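You operate a simulated robot arm through the tools that you are given. There is no shell and no other tool. Be economical: measure what you need, move in short steps, check, and stop when the job is done.

Carry out the task below with a simulated robot arm. There is one attempt and no reset: what you move stays moved.

TASK
Open the pot lid.

It is judged by the outcome, as a careful person would: the job done as asked, and still so three seconds after it is handed in. It fails if anything else is knocked over, pushed out of place, dropped, spilled or broken.

THE ROBOT
A 6-joint arm with a two-finger parallel gripper, fixed in place. Base frame: the origin is at the foot of the arm, x ahead of it, y to its left, z up. Lengths are in m, angles in rad, forces in N, time in s.
Its first joint turns from -1.222 to 1.222 rad. Payload 1.9 kg.
Tool frame: the origin (TCP) lies between the finger pads and is the grasp point; the fingertips stand 0.023 m ahead of it; z points along the fingers, y is the line along which they close. The gripper opens to 0.094 m. The fingers are 0.038 m wide and 0.01 m thick; the gripper's body (0.054 by 0.096 m) begins 0.039 m behind the TCP.
Orientation is told as [roll, pitch, yaw] about the base's x, y, z axes, in that order, counted from this pose: with the fingers straight down and closing along the base's y, the tool's x points along the base's -x, its y along +y and its z along -z.

THE INTERFACE
- The arm moves only by the tool servo_tool. Its argument "commands" is a list of rows, each a list of 7 numbers: the opening in per cent of the stroke, from 0 (shut) to 100 (fully open), then the shift along the base's x, y, z in m, then the turn, a rotation vector about the base's x, y, z in rad. In form: [[jaw, dx, dy, dz, rx, ry, rz], ...]. A call has 1 to 8 rows; each row shifts and turns the commanded pose from where the row before left it. A row lasts 0.2 s, in which the tool goes at most 0.05 m and 0.15 rad; a call with a longer step from one row to the next is refused whole, and so is a gripper value outside its range. A pose out of reach is approached as far as the arm can. The call stops where the force on the tool passes 40 N (or 10 N more than at its start, if that is more) or the arm is blocked; 0.2 s more then pass. The fingers move at their own pace (about 0.108 m/s each) and stop on an object; they squeeze with about 31 N. The grip force told is the motor's: it shows also when the fingers shut on nothing. Time passes only in rows, and 0.2 s behind the last, so rows that do not move let the fingers close. It gives the time, the measured TCP pose, the force on the tool (base axes), the opening and the grip force at its end, in the units of the frame above (readings bear some noise), and new pictures: "pictures" is both (left out), scene, wrist or none.
- Cameras (640 x 400 px; columns grow to the right, rows downward): "scene" is fixed at [0.0615, 0.3138, 0.43]; the picture's right is [-0.74, -0.67, 0.00], its down [-0.35, 0.38, -0.86] and it looks along [0.57, -0.64, -0.52] (base axes); focal length 287 px, centre (320, 200). "wrist" rides on the gripper at [-0.039, 0, -0.044] in the tool frame; the picture's right is [0.00, -1.00, 0.00], its down [0.97, 0.00, -0.24] and it looks along [0.24, 0.00, 0.97] (tool axes); focal length 218 px, centre (320, 200).
- pixel_to_xyz(camera, pixels): there is no depth. For up to 12 entries [column, row, z] of the newest picture of that camera ("zoom" is the newest enlarged one), the place [x, y] in the base frame at which the ray of that pixel passes the height z, good to about 0.003 m. No time passes.
- zoom(camera, box): a new picture of the part [left, top, right, bottom] of that camera's present view, enlarged. No time passes.
- hand_in(): hands the job in; it is judged then, once.

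Work in short steps. Measure before you move; look again where a grasp or a placing could have gone wrong, and mend it. You have 60 turns and 120 pictures in all, the two below and enlarged ones among them. Open the gripper and draw the arm clear of the work before you hand the job in, unless the task says otherwise; then end with one line.

The tools are called after "Call:" as a command line: name --pt "numbers of a row" for each row, then --argument value for the rest, lists and objects as JSON in quotes. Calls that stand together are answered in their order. servo_tool: Moves the arm, as the interface text tells. Its arguments: {"type":"object","properties":{"commands":{"type":"array"},"pictures":{"type":"string","enum":["both","scene","wrist","none"]}},"required":["commands"]} The other tools are called the same way: pixel_to_xyz (camera, pixels) gives the place at which the rays of pixels pass given heights; zoom (camera, box) takes an enlarged picture of a part of a camera's view; hand_in () hands the job in.

At the start:

```text
time: 0.0
tcp_pos: [0.2744, 0.1188, 0.2864]
orientation: [-0.001, -0.001, -0.001]
force: [0.2, -0.3, -0.2]
finger_gap: 0.0939
grasp_force: 0.1
```

scene: 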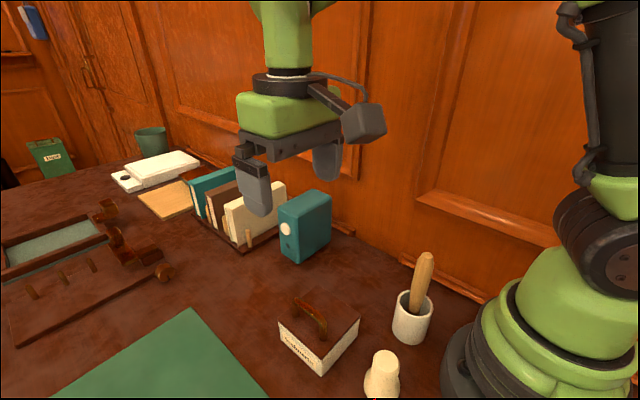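
wrist: 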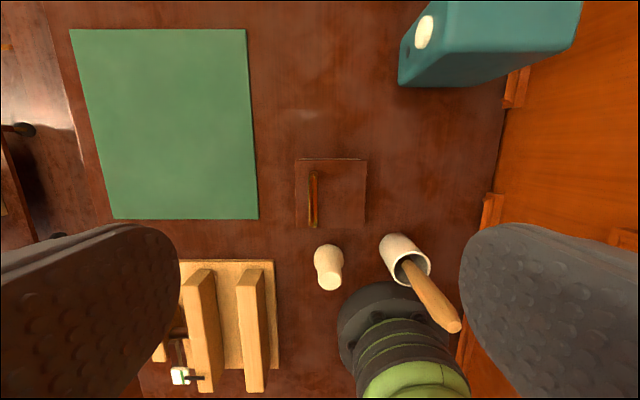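

The likely pot is the square box with a handled lid at scene (318,330); I zoom in on it in both views.

Call:
zoom --camera "scene" --box '[240, 270, 440, 400]'

Call:
zoom --camera "wrist" --box '[260, 130, 460, 300]'

Call:
pixel_to_xyz --camera "wrist" --pixels '[[296, 158, 0.09], [366, 158, 0.09], [366, 225, 0.09], [296, 228, 0.09], [314, 172, 0.11], [314, 225, 0.11]]'

Call:
pixel_to_xyz --camera "scene" --pixels '[[279, 323, 0.09], [320, 357, 0.09], [360, 318, 0.09], [320, 373, 0.04], [280, 335, 0.04], [295, 302, 0.11], [325, 335, 0.11]]'

```text
3.08 times, centred on (340, 335) of scene
```

zoom: 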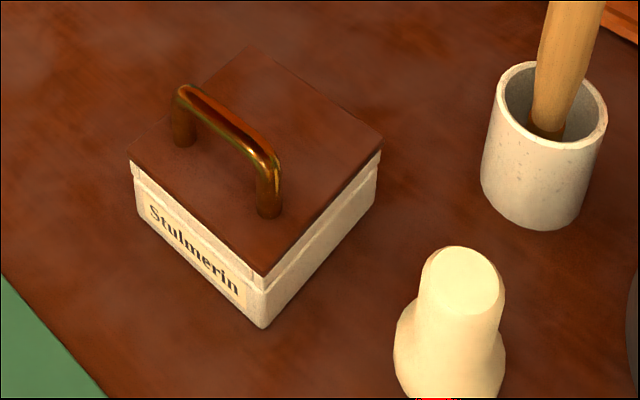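

```text
2.35 times, centred on (360, 215) of wrist
```

zoom: 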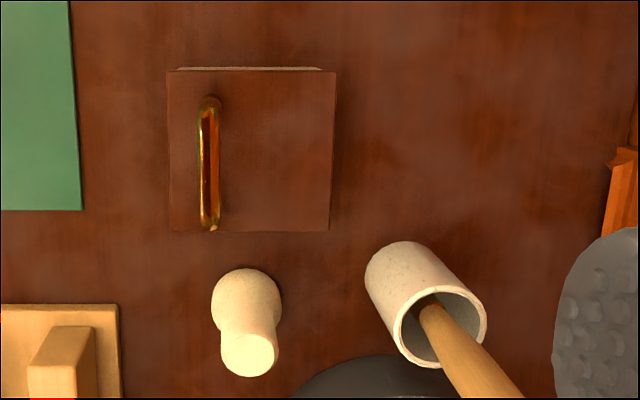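

```text
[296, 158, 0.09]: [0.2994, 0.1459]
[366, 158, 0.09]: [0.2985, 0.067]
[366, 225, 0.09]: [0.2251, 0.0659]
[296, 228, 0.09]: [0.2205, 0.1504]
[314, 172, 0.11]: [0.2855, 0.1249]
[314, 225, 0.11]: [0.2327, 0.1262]
```

```text
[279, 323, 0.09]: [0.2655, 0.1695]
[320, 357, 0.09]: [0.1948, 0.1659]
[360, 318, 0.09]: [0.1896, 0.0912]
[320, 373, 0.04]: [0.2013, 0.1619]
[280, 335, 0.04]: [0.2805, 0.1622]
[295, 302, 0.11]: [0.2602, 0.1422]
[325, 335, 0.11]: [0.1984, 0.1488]
```

Two cameras disagree at my guessed heights, so I triangulate several points to find the true heights.

Call:
pixel_to_xyz --camera "wrist" --pixels '[[246, 28, 0.04], [246, 28, 0.02], [296.2, 228.2, 0.08], [296.2, 228.2, 0.06], [363.8, 228.2, 0.08], [363.8, 228.2, 0.06], [295, 159.7, 0.08], [295, 159.7, 0.06], [313, 172, 0.1], [313, 172, 0.08], [314, 225, 0.1], [314, 225, 0.08]]'

Call:
pixel_to_xyz --camera "scene" --pixels '[[190, 308, 0.04], [190, 308, 0.02], [321.2, 360, 0.08], [321.2, 360, 0.06], [360, 315, 0.08], [360, 315, 0.06], [278, 320, 0.08], [278, 320, 0.06], [296, 299, 0.1], [296, 299, 0.08], [324, 323, 0.1], [324, 323, 0.08]]'

```text
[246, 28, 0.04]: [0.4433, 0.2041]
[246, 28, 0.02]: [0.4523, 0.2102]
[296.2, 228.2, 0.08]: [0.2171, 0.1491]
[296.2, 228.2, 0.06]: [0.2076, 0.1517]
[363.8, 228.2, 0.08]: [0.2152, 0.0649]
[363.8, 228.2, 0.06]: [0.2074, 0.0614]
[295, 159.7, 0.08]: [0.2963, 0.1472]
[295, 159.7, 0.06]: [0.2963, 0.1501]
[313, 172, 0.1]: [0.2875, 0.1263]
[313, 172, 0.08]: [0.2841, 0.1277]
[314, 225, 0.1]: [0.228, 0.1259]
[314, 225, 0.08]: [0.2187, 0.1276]
```

```text
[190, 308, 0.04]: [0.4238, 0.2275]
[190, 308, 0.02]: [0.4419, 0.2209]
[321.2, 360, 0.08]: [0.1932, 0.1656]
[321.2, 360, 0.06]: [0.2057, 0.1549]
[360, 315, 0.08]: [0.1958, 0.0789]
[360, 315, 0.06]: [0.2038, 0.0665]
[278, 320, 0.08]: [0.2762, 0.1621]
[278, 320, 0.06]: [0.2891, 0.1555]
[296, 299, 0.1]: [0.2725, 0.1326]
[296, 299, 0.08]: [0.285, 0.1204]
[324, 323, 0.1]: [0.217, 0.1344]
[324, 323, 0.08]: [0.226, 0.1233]
```

Triangulation puts the lid top at z≈0.06 with corners about x 0.207–0.294, y 0.063–0.152. The handle bar runs along x at y≈0.127, top z≈0.09, and sits off-centre, so the lid is possibly hinged at the −y side. I go above it first.

Call:
servo_tool --pt "50 -0.01 0.004 -0.03 0 0 0" --pt "50 -0.01 0.004 -0.04 0 0 0" --pt "50 0 0 -0.04 0 0 0" --pt "50 0 0 -0.03 0 0 0" --pt "50 0 0 0 0 0 0"

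```text
time: 1.2
tcp_pos: [0.2543, 0.127, 0.1461]
orientation: [0.0, -0.002, -0.001]
force: [-0.3, -0.1, 0.4]
finger_gap: 0.0468
grasp_force: 0.2
```

scene: 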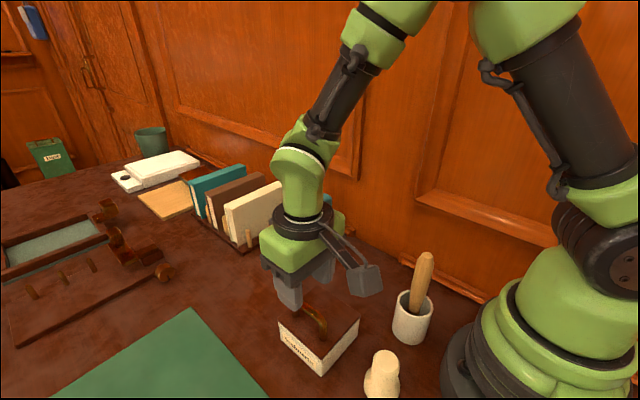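
wrist: 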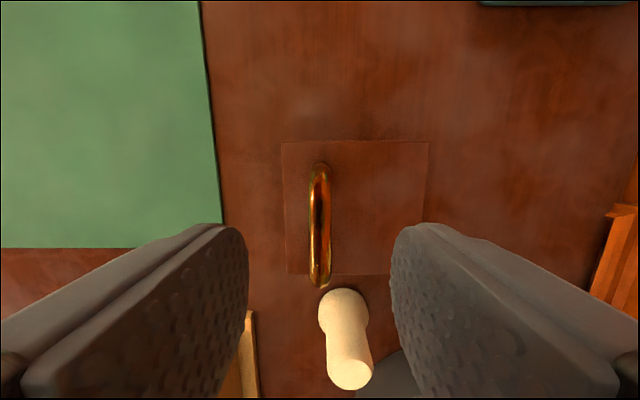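

Handle at wrist (319,165–287) is centred between the fingers. I check its extent at z 0.09 before going down.

Call:
pixel_to_xyz --camera "wrist" --pixels '[[319, 168, 0.09], [319, 284, 0.09], [319, 168, 0.08], [319, 284, 0.08], [284, 275, 0.06], [426, 142, 0.06]]'

Call:
servo_tool --pt "50 0 0 -0.02 0 0 0" --pt "50 0 0 -0.015 0 0 0" --pt "50 0 0 -0.008 0 0 0" --pt "50 0 0 0 0 0 0"

Call:
zoom --camera "scene" --box '[240, 240, 440, 400]'

```text
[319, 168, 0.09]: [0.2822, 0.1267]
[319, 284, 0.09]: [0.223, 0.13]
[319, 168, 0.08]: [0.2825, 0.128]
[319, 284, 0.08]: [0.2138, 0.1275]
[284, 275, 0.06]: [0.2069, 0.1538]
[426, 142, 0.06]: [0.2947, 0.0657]
```

```text
time: 2.2
tcp_pos: [0.254, 0.1271, 0.103]
orientation: [0.001, -0.002, 0.001]
force: [0.9, -0.2, -0.6]
finger_gap: 0.047
grasp_force: 0.1
```

scene: 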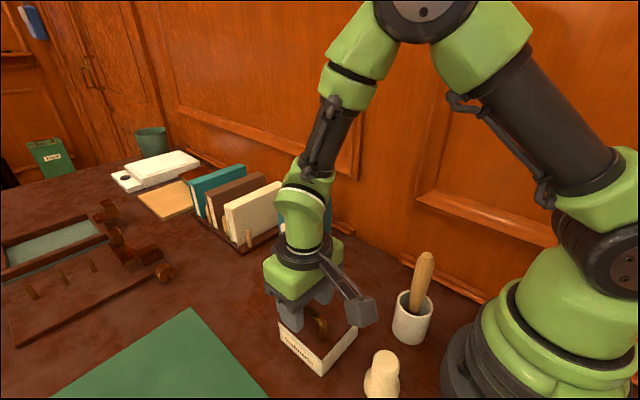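
wrist: 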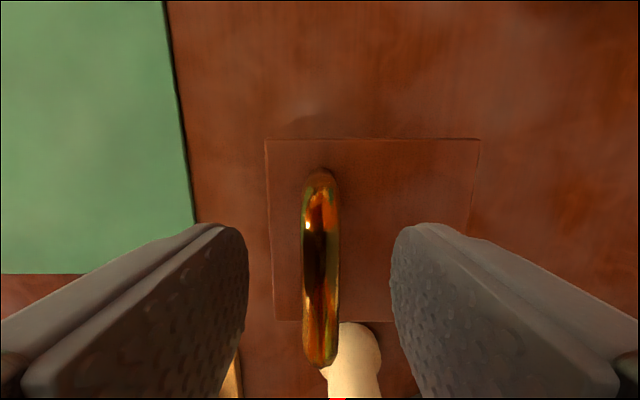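

```text
2.50 times, centred on (340, 320) of scene
```

zoom: 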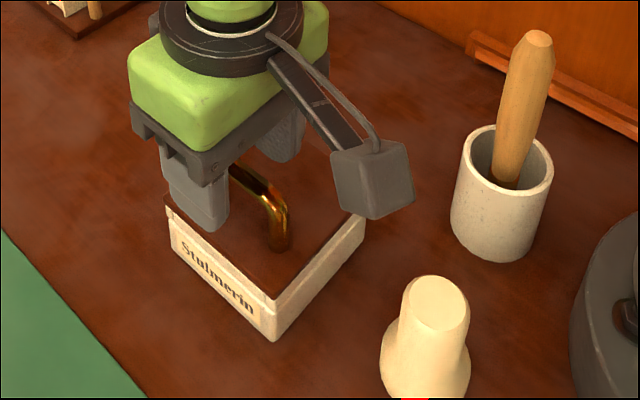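

The handle lies between the pads. I go down 0.013 more and close, with no lift yet.

Call:
servo_tool --pt "50 -0.002 0 -0.008 0 0 0" --pt "50 -0.002 0 -0.005 0 0 0" --pt "25 0 0 0 0 0 0" --pt "0 0 0 0 0 0 0" --pt "0 0 0 0 0 0 0"

```text
time: 3.4
tcp_pos: [0.2506, 0.1267, 0.0903]
orientation: [0.001, -0.001, 0.001]
force: [-1.5, 2.3, 0.5]
finger_gap: 0.0112
grasp_force: 44.9
```

scene: 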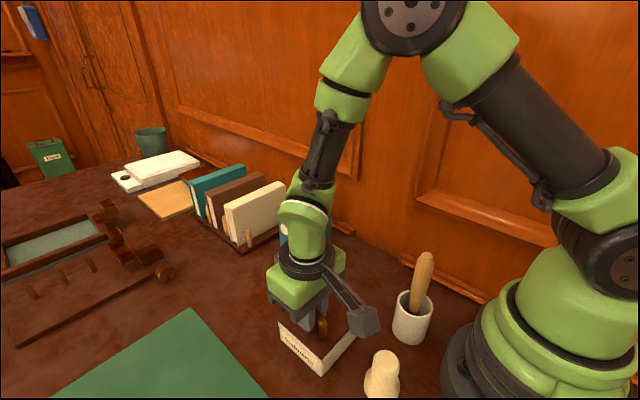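
wrist: 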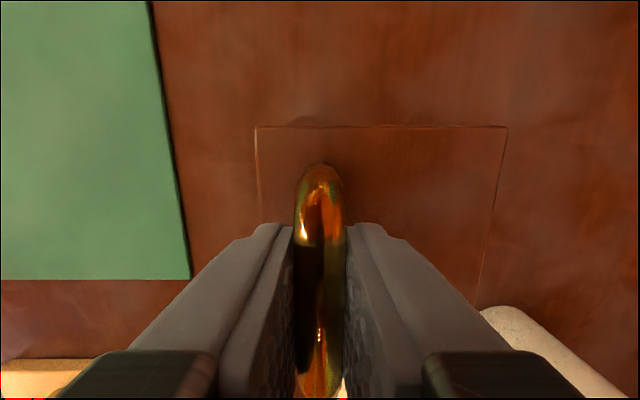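

Gripped (gap 0.011). I test with a small 8 mm straight lift and watch the force and the lid's tilt.

Call:
servo_tool --pt "0 0 0 0.004 0 0 0" --pt "0 0 0 0.004 0 0 0" --pt "0 0 0 0 0 0 0"

Call:
zoom --camera "scene" --box '[240, 270, 440, 400]'

```text
time: 3.9
tcp_pos: [0.2499, 0.1251, 0.0943]
orientation: [-0.003, 0.001, 0.0]
force: [1.5, -1.9, -0.5]
finger_gap: 0.0114
grasp_force: 45.1
stopped in row 2: the force on the tool passed its limit (the readings are from after the stop); the commanded pose is now the measured one
```

scene: 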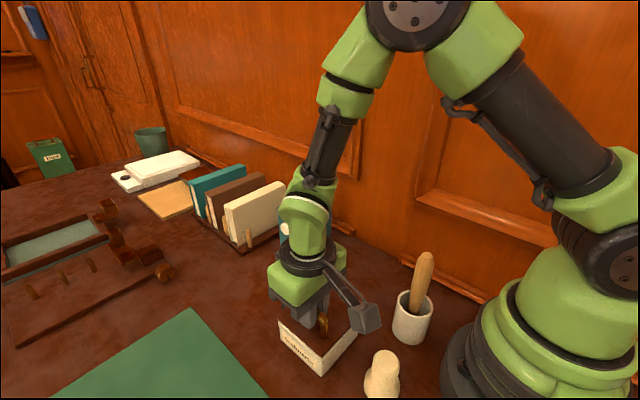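
wrist: 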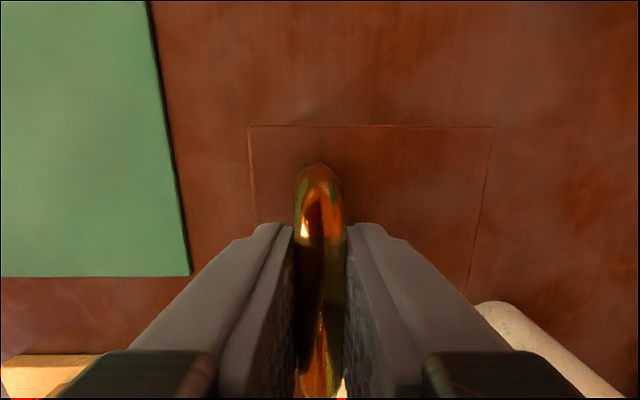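

```text
3.08 times, centred on (340, 335) of scene
```

zoom: 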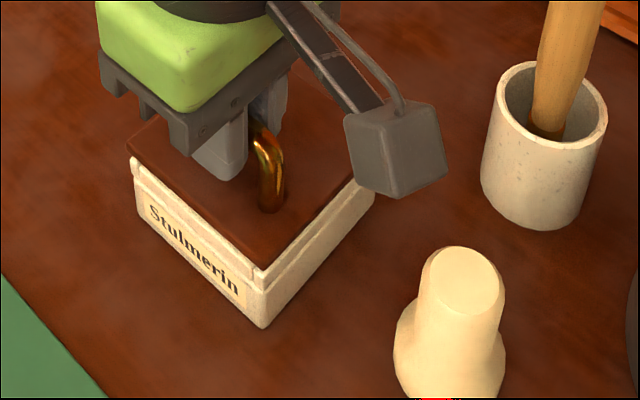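

The lid's front edge rose while the tool was pulled −y (1.6 mm per 4 mm up): the lid is hinged at the back (−y side), near y≈0.064, z≈0.057. I follow that arc and turn the tool with it.

Call:
servo_tool --pt "0 0 -0.004 0.0059 0.1 0 0" --pt "0 0 -0.0045 0.0055 0.1 0 0" --pt "0 0 -0.0051 0.005 0.1 0 0" --pt "0 0 0 0 0 0 0"

Call:
zoom --camera "scene" --box '[240, 240, 440, 400]'

```text
time: 4.9
tcp_pos: [0.2497, 0.1095, 0.1103]
orientation: [0.297, 0.004, -0.004]
force: [7.1, -14.1, -16.7]
finger_gap: 0.0114
grasp_force: 44.7
```

scene: 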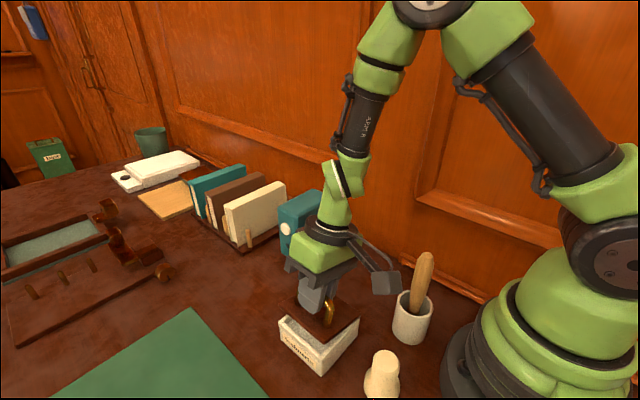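
wrist: 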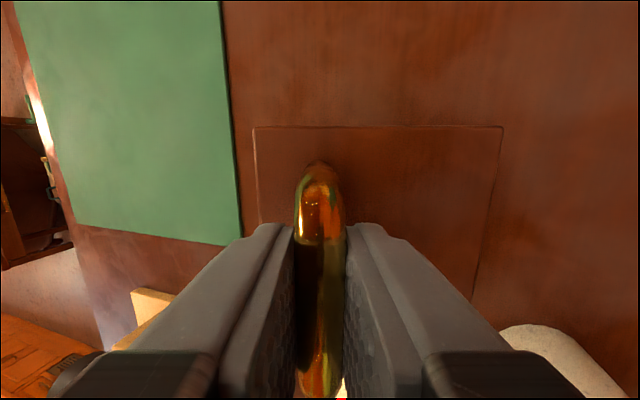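

```text
2.50 times, centred on (340, 320) of scene
```

zoom: 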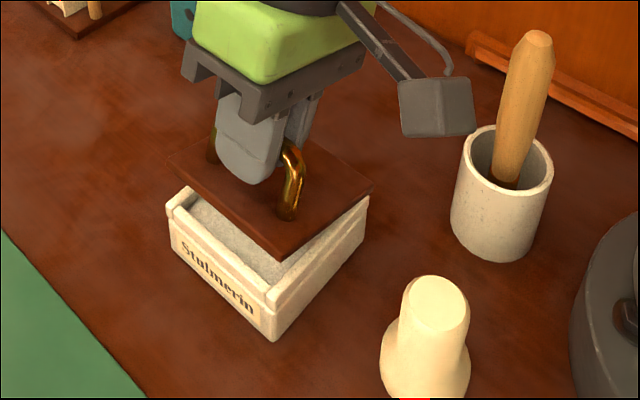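

Lid opens freely about the back hinge. The gripper's side block would swing toward the pestle (top ≈ (0.153,−0.006,0.16)) if the tool kept turning. So I hold the tool's tilt and let the round bar pivot in the pads along the arc.

Call:
servo_tool --pt "0 0 -0.0055 0.0028 0 0 0" --pt "0 0 -0.0046 0.0027 0 0 0" --pt "0 0 -0.0046 0.0025 0 0 0" --pt "0 0 -0.0046 0.0024 0 0 0" --pt "0 0 0 0 0 0 0"

Call:
zoom --camera "scene" --box '[240, 240, 440, 400]'

```text
time: 6.1
tcp_pos: [0.2491, 0.0936, 0.1223]
orientation: [0.301, 0.002, -0.003]
force: [-0.6, 1.3, 2.2]
finger_gap: 0.0115
grasp_force: 44.8
stopped in row 5: the force on the tool passed its limit (the readings are from after the stop); the commanded pose is now the measured one
```

scene: 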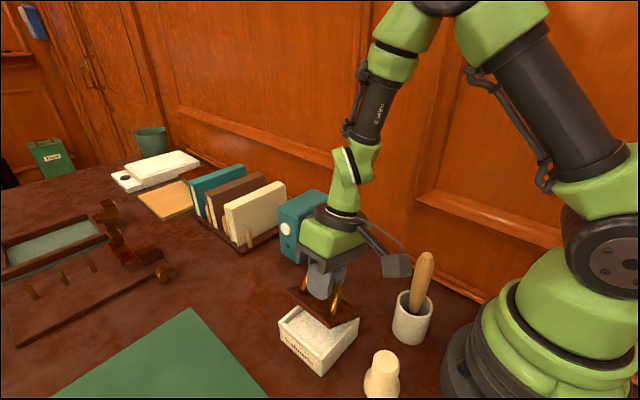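
wrist: 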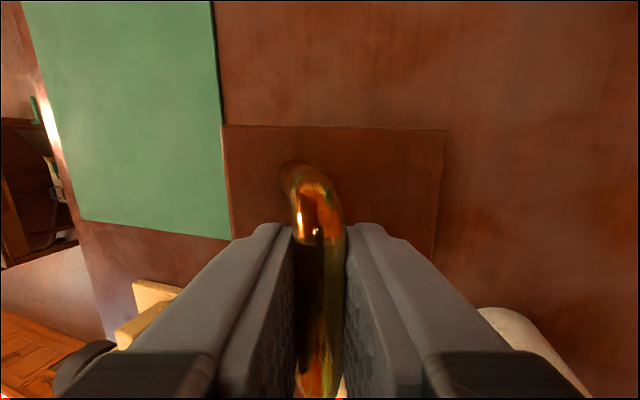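

```text
2.50 times, centred on (340, 320) of scene
```

zoom: 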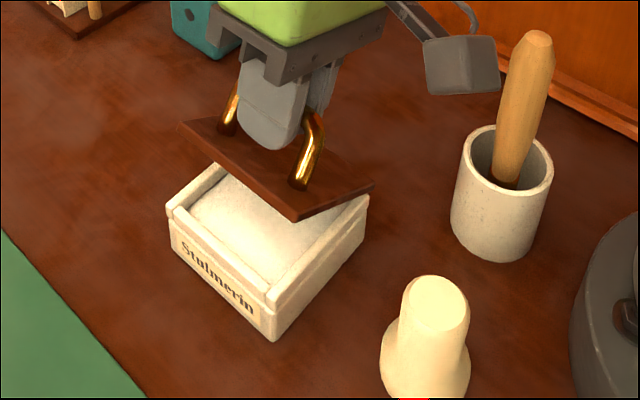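

The bar pivots well in the pads. I refit the arc to centre (0.0637, 0.0558), r 0.070, and continue in smaller steps.

Call:
servo_tool --pt "0 0 -0.0029 0.0013 0 0 0" --pt "0 0 -0.0029 0.0012 0 0 0" --pt "0 0 -0.0033 0.0012 0 0 0" --pt "0 0 -0.0034 0.001 0 0 0" --pt "0 0 0 0 0 0 0" --pictures "none"

Call:
zoom --camera "scene" --box '[240, 240, 440, 400]'

```text
time: 7.3
tcp_pos: [0.2495, 0.0795, 0.1269]
orientation: [0.299, 0.001, -0.004]
force: [-1.1, 2.0, 4.4]
finger_gap: 0.0114
grasp_force: 45.1
```

```text
2.50 times, centred on (340, 320) of scene
```

zoom: 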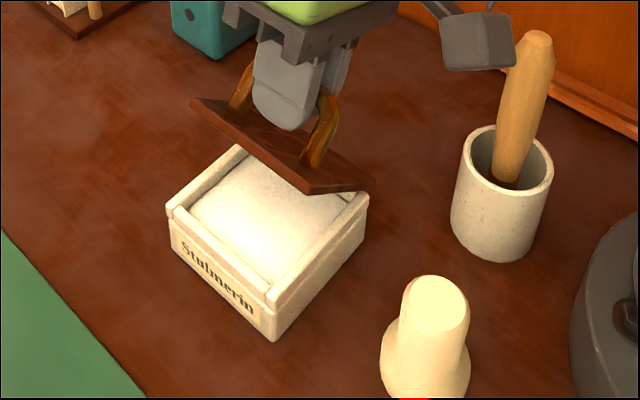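

Force is low (≈4 N). I continue along the arc, easing the tool back toward upright to keep the side block away from the pestle.

Call:
servo_tool --pt "0 0 -0.0034 0.0008 -0.03 0 0" --pt "0 0 -0.0034 0.0006 -0.03 0 0" --pt "0 0 -0.0035 0.0004 -0.03 0 0" --pt "0 0 -0.0035 0.0003 -0.03 0 0" --pt "0 0 0 0 0 0 0" --pictures "wrist"

Call:
zoom --camera "scene" --box '[240, 240, 440, 400]'

```text
time: 8.5
tcp_pos: [0.2504, 0.0661, 0.1287]
orientation: [0.179, 0.0, -0.004]
force: [-2.0, 1.1, -8.2]
finger_gap: 0.012
grasp_force: 44.7
```

wrist: 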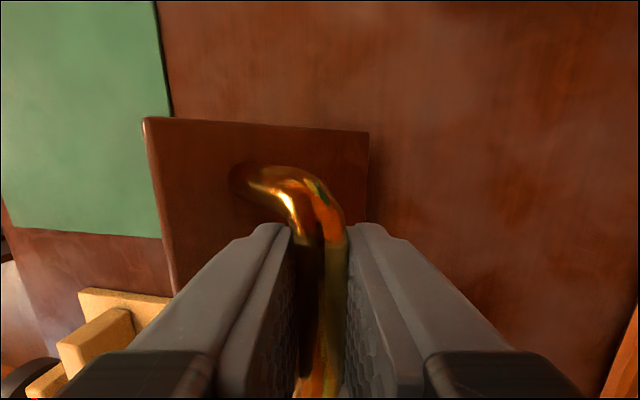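

```text
2.50 times, centred on (340, 320) of scene
```

zoom: 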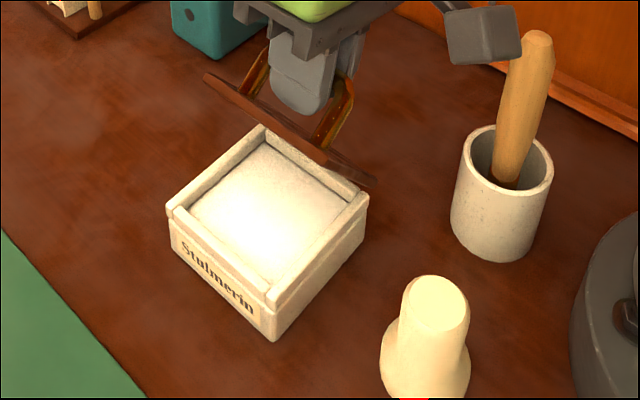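

Lid at about 60°, 8 N. Continue over the top.

Call:
servo_tool --pt "0 0 -0.0035 -0.0006 -0.02 0 0" --pt "0 0 -0.0035 -0.0004 -0.02 0 0" --pt "0 0 -0.0035 -0.0005 -0.02 0 0" --pt "0 0 -0.0034 -0.0007 -0.02 0 0" --pt "0 0 -0.0034 -0.0009 -0.02 0 0" --pt "0 0 0 0 0 0 0" --pictures "wrist"

Call:
zoom --camera "scene" --box '[240, 240, 440, 400]'

```text
time: 9.3
tcp_pos: [0.2483, 0.0573, 0.129]
orientation: [0.128, 0.001, -0.006]
force: [-0.5, -0.7, 3.5]
finger_gap: 0.012
grasp_force: 45.1
stopped in row 3: the force on the tool passed its limit (the readings are from after the stop); the commanded pose is now the measured one
```

wrist: 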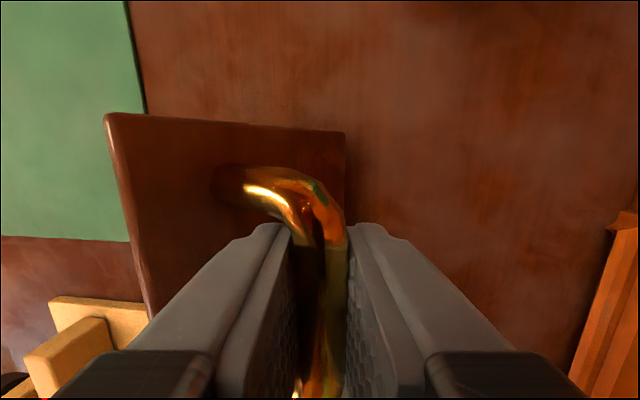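

```text
2.50 times, centred on (340, 320) of scene
```

zoom: 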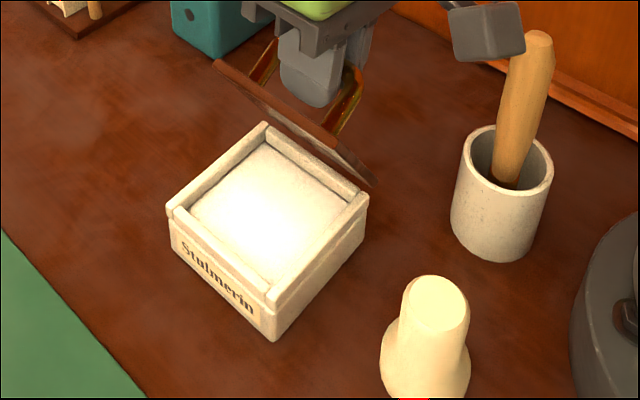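

Relaxed at (0.0573, 0.129), so I'd gone about 1 mm too low. I continue with finer arc steps.

Call:
servo_tool --pt "0 0 -0.0028 -0.0002 0 0 0" --pt "0 0 -0.0028 -0.0004 0 0 0" --pt "0 0 -0.0028 -0.0005 0 0 0" --pt "0 0 0 0 0 0 0" --pictures "none"

Call:
zoom --camera "scene" --box '[240, 240, 440, 400]'

```text
time: 10.3
tcp_pos: [0.249, 0.0495, 0.1279]
orientation: [0.128, 0.001, -0.003]
force: [-1.0, 2.7, 4.4]
finger_gap: 0.012
grasp_force: 45.0
```

```text
2.50 times, centred on (340, 320) of scene
```

zoom: 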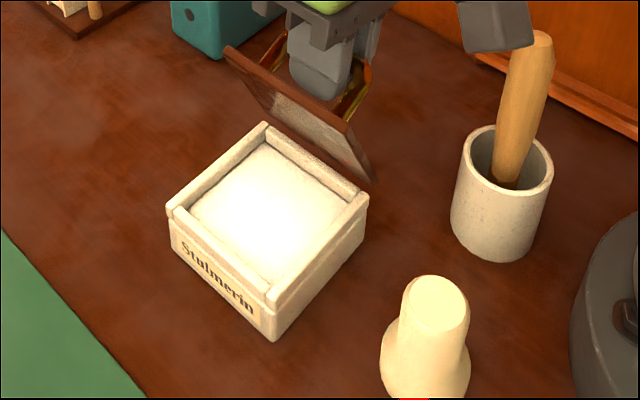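

Going well. The side block closes on the pestle, so I untilt the tool further while continuing.

Call:
servo_tool --pt "0 0 -0.0027 -0.0006 -0.05 0 0" --pt "0 0 -0.0027 -0.0007 -0.05 0 0" --pt "0 0 -0.0027 -0.0008 -0.05 0 0" --pt "0 0 -0.0026 -0.0009 -0.05 0 0" --pt "0 0 0 0 0 0 0" --pictures "both"

Call:
zoom --camera "scene" --box '[240, 240, 440, 400]'

```text
time: 11.5
tcp_pos: [0.2492, 0.0366, 0.1239]
orientation: [-0.074, 0.001, -0.003]
force: [-0.2, 4.3, -10.1]
finger_gap: 0.0119
grasp_force: 44.8
```

scene: 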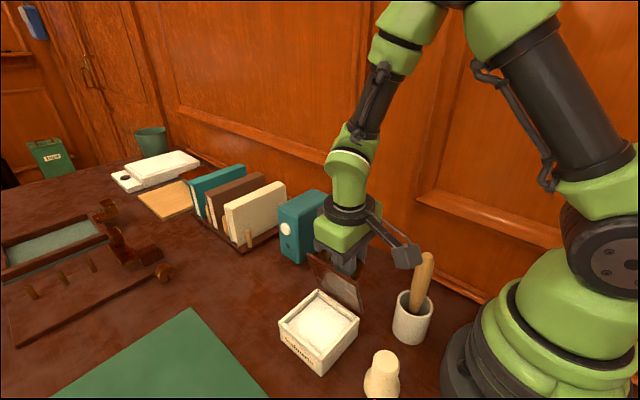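
wrist: 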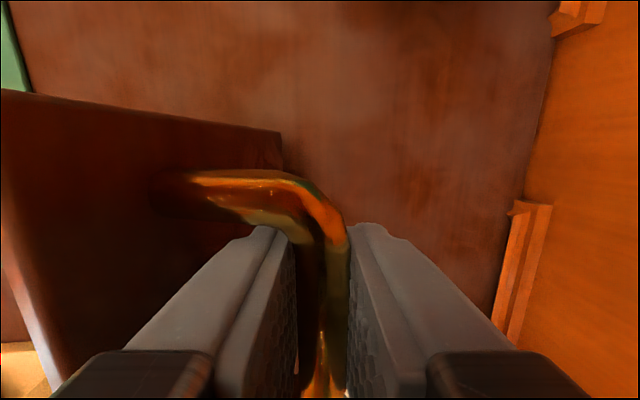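

```text
2.50 times, centred on (340, 320) of scene
```

zoom: 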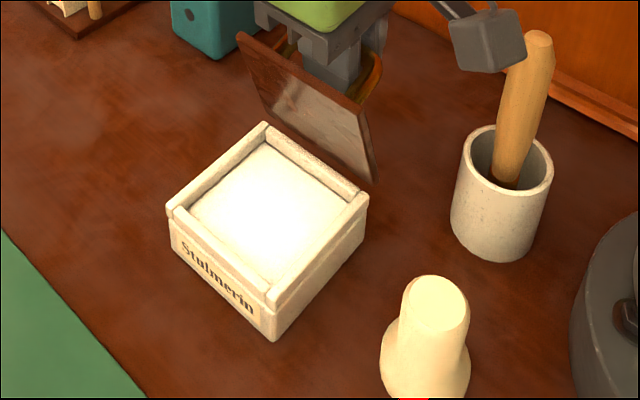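

Lid is at ~87°. I continue past vertical, to about 99°.

Call:
servo_tool --pt "0 0 -0.0025 -0.0014 -0.02 0 0" --pt "0 0 -0.0025 -0.0013 -0.02 0 0" --pt "0 0 -0.0024 -0.0014 -0.02 0 0" --pt "0 0 -0.0024 -0.0015 -0.02 0 0" --pt "0 0 -0.0023 -0.0015 -0.02 0 0" --pt "0 0 0 0 0 0 0" --pictures "wrist"

Call:
zoom --camera "scene" --box '[240, 240, 440, 400]'

```text
time: 12.3
tcp_pos: [0.2492, 0.0305, 0.1221]
orientation: [-0.125, 0.001, -0.008]
force: [-0.9, -2.0, 3.4]
finger_gap: 0.0124
grasp_force: 45.0
stopped in row 3: the force on the tool passed its limit (the readings are from after the stop); the commanded pose is now the measured one
```

wrist: 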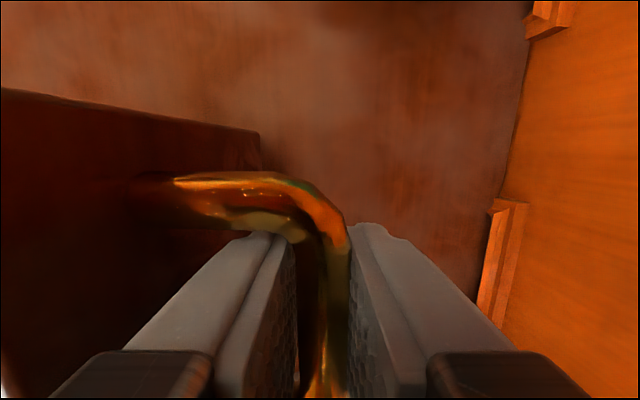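

```text
2.50 times, centred on (340, 320) of scene
```

zoom: 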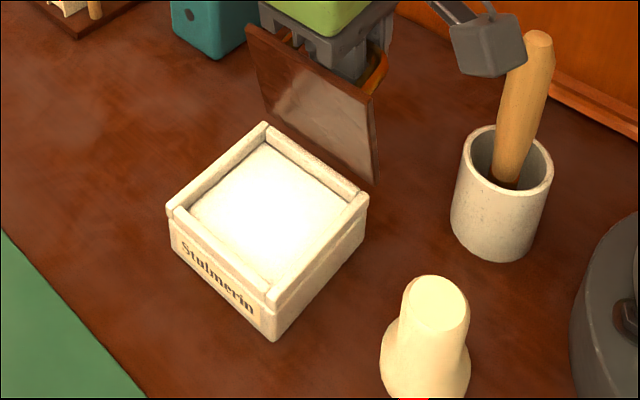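

Just past vertical. I continue with smaller steps and no turn.

Call:
servo_tool --pt "0 0 -0.0022 -0.0011 0 0 0" --pt "0 0 -0.0022 -0.0012 0 0 0" --pt "0 0 -0.0022 -0.0012 0 0 0" --pt "0 0 0 0 0 0 0" --pictures "none"

Call:
zoom --camera "scene" --box '[240, 240, 440, 400]'

```text
time: 13.3
tcp_pos: [0.2494, 0.0232, 0.1181]
orientation: [-0.124, -0.001, -0.01]
force: [-2.6, -1.7, 3.9]
finger_gap: 0.0123
grasp_force: 45.0
stopped in row 4: the force on the tool passed its limit (the readings are from after the stop); the commanded pose is now the measured one
```

```text
2.50 times, centred on (340, 320) of scene
```

zoom: 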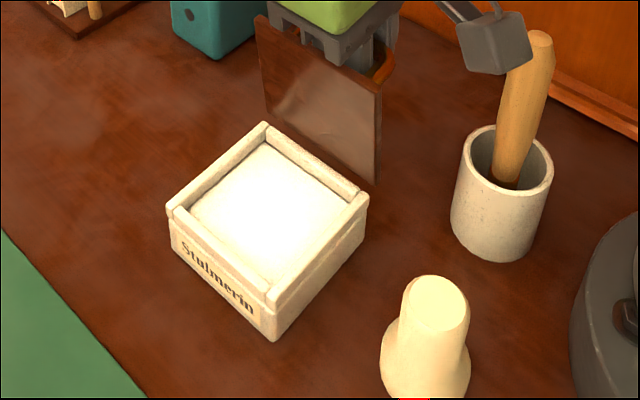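

Lid is near 99°. A few more steps for stability, turning the tool back to about vertical to keep the finger clear of the lid.

Call:
servo_tool --pt "0 0 -0.0016 -0.001 0.03 0 0" --pt "0 0 -0.0016 -0.0011 0.03 0 0" --pt "0 0 -0.0016 -0.0011 0.03 0 0" --pt "0 0 0 0 0 0 0" --pictures "both"

Call:
zoom --camera "scene" --box '[240, 240, 440, 400]'

```text
time: 14.1
tcp_pos: [0.25, 0.0183, 0.1156]
orientation: [-0.039, 0.002, -0.01]
force: [-1.9, -1.2, 3.0]
finger_gap: 0.0122
grasp_force: 45.0
stopped in row 4: the force on the tool passed its limit (the readings are from after the stop); the commanded pose is now the measured one
```

scene: 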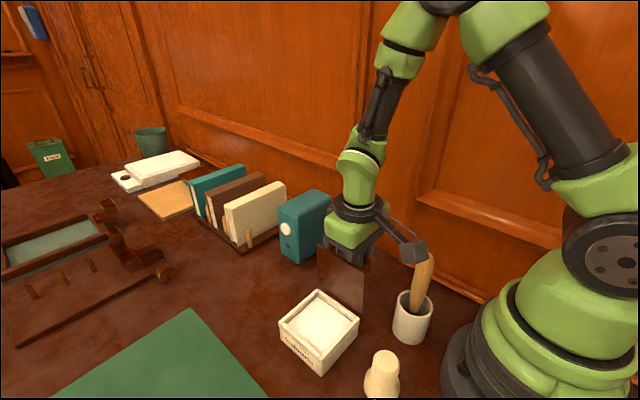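
wrist: 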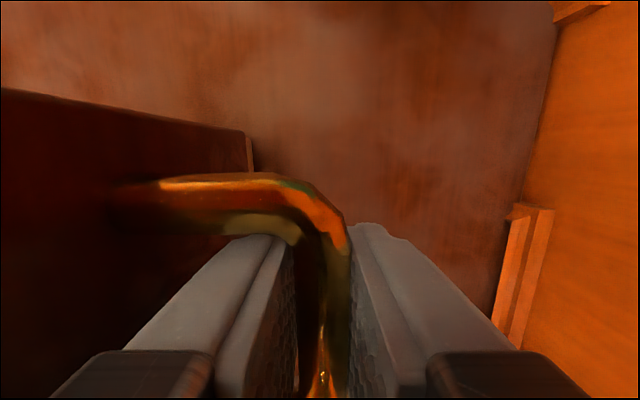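

```text
2.50 times, centred on (340, 320) of scene
```

zoom: 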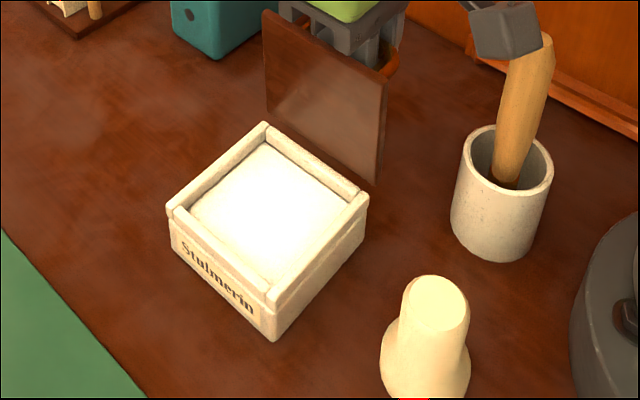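

Lid at about 103°, clearly past vertical. I open the jaws just slightly (so the inner finger doesn't push the lid) and see whether the lid rests.

Call:
servo_tool --pt "16 0 0 0 0 0 0" --pt "18 0 0 0 0 0 0" --pt "18 0 0 0 0 0 0" --pictures "wrist"

Call:
zoom --camera "scene" --box '[240, 240, 440, 400]'

```text
time: 14.9
tcp_pos: [0.25, 0.0182, 0.1156]
orientation: [-0.038, 0.001, -0.008]
force: [0.1, 0.4, 0.2]
finger_gap: 0.017
grasp_force: 0.0
```

wrist: 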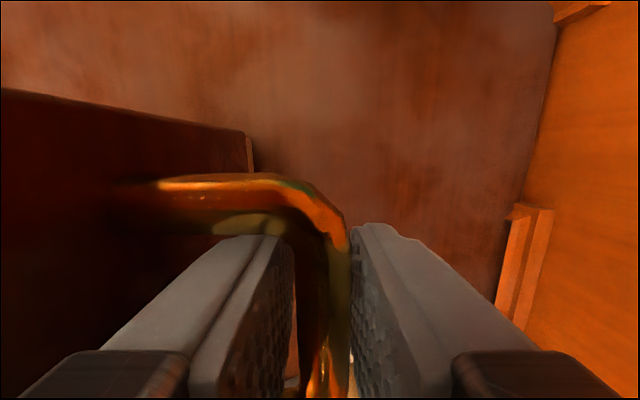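

```text
2.50 times, centred on (340, 320) of scene
```

zoom: 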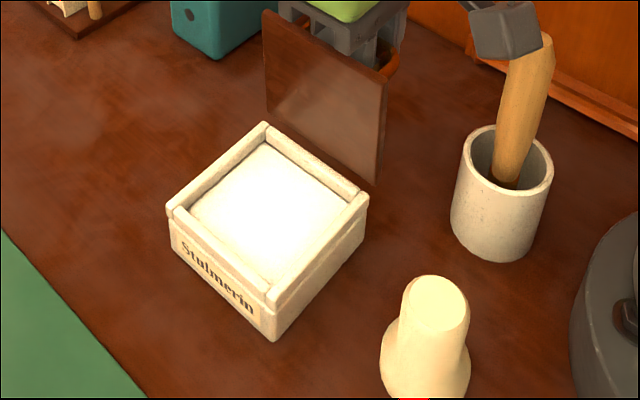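

The lid stays in place with zero force. I lift straight out slowly, with a small −y share to stay parallel to the leaning lid.

Call:
servo_tool --pt "18 0 -0.001 0.008 0 0 0" --pt "18 0 -0.001 0.008 0 0 0" --pt "18 0 -0.001 0.008 0 0 0" --pt "18 0 0 0.008 0 0 0" --pt "18 0 0 0.01 0 0 0" --pictures "wrist"

Call:
zoom --camera "scene" --box '[240, 220, 440, 400]'

```text
time: 16.1
tcp_pos: [0.2504, 0.0154, 0.1577]
orientation: [-0.039, 0.004, -0.013]
force: [-0.3, -0.7, 0.0]
finger_gap: 0.0168
grasp_force: 0.1
```

wrist: 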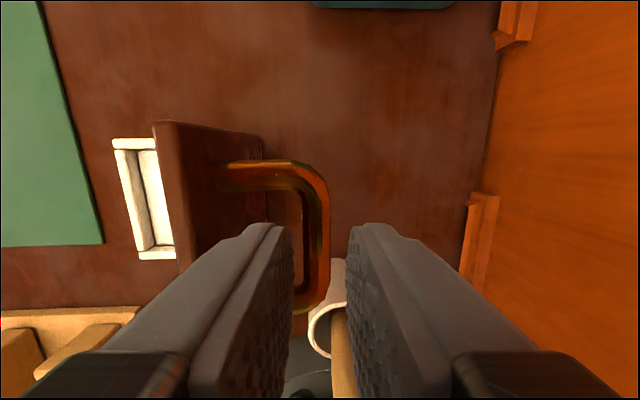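

```text
2.22 times, centred on (340, 310) of scene
```

zoom: 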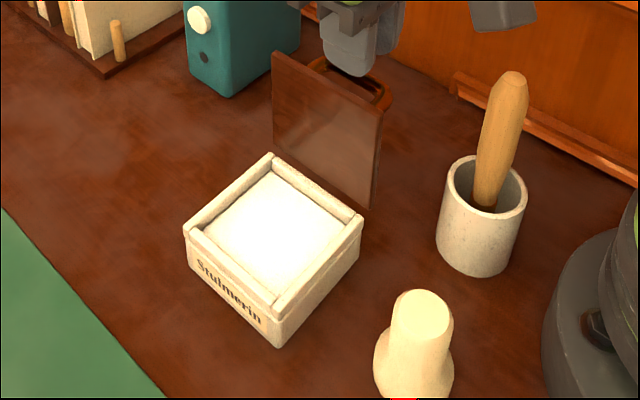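

The lid stays open by itself. I raise the arm, open the gripper and check again.

Call:
servo_tool --pt "18 0 0 0.03 0 0 0" --pt "18 0 0 0.04 0 0 0" --pt "50 0 0.01 0.04 0 0 0" --pt "100 0 0.02 0.02 0 0 0" --pt "100 0 0 0 0 0 0" --pt "100 0 0 0 0 0 0" --pt "100 0 0 0 0 0 0" --pt "100 0 0 0 0 0 0"

Call:
zoom --camera "scene" --box '[240, 220, 440, 400]'

```text
time: 17.9
tcp_pos: [0.2488, 0.0456, 0.2875]
orientation: [-0.039, 0.002, -0.01]
force: [0.3, -0.2, -0.6]
finger_gap: 0.0939
grasp_force: 0.2
```

scene: 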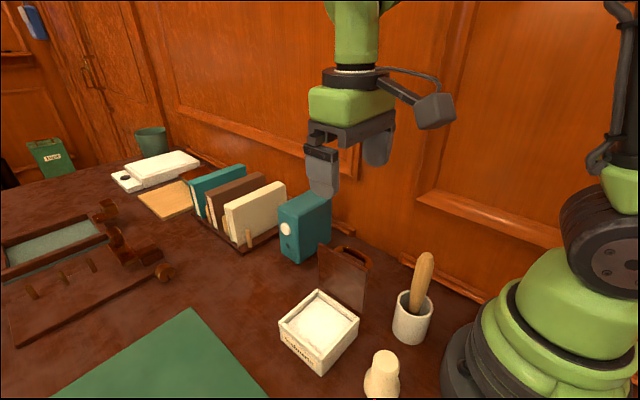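
wrist: 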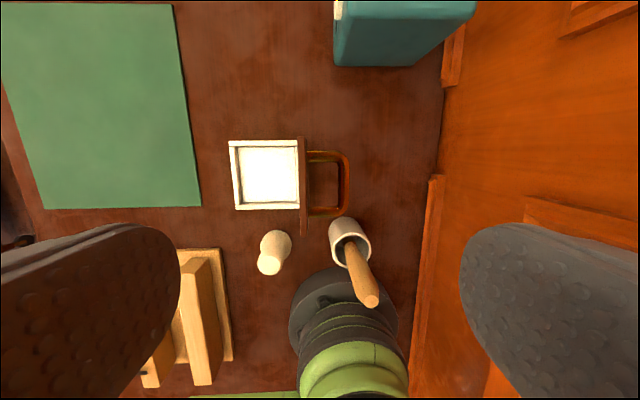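

```text
2.22 times, centred on (340, 310) of scene
```

zoom: 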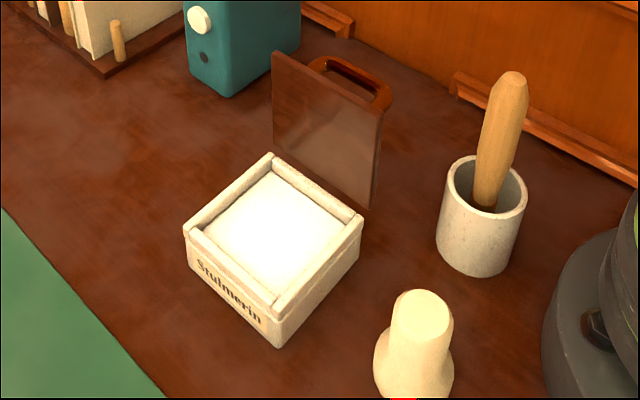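

The lid stands open and unchanged, the pot and its neighbours are in place, and the arm is clear. I hand in.

Call:
hand_in

```text
The job is handed in.
```

The pot lid is open: I swung it on its back hinge to just past vertical, where it stays by itself, and nothing else in view was moved.
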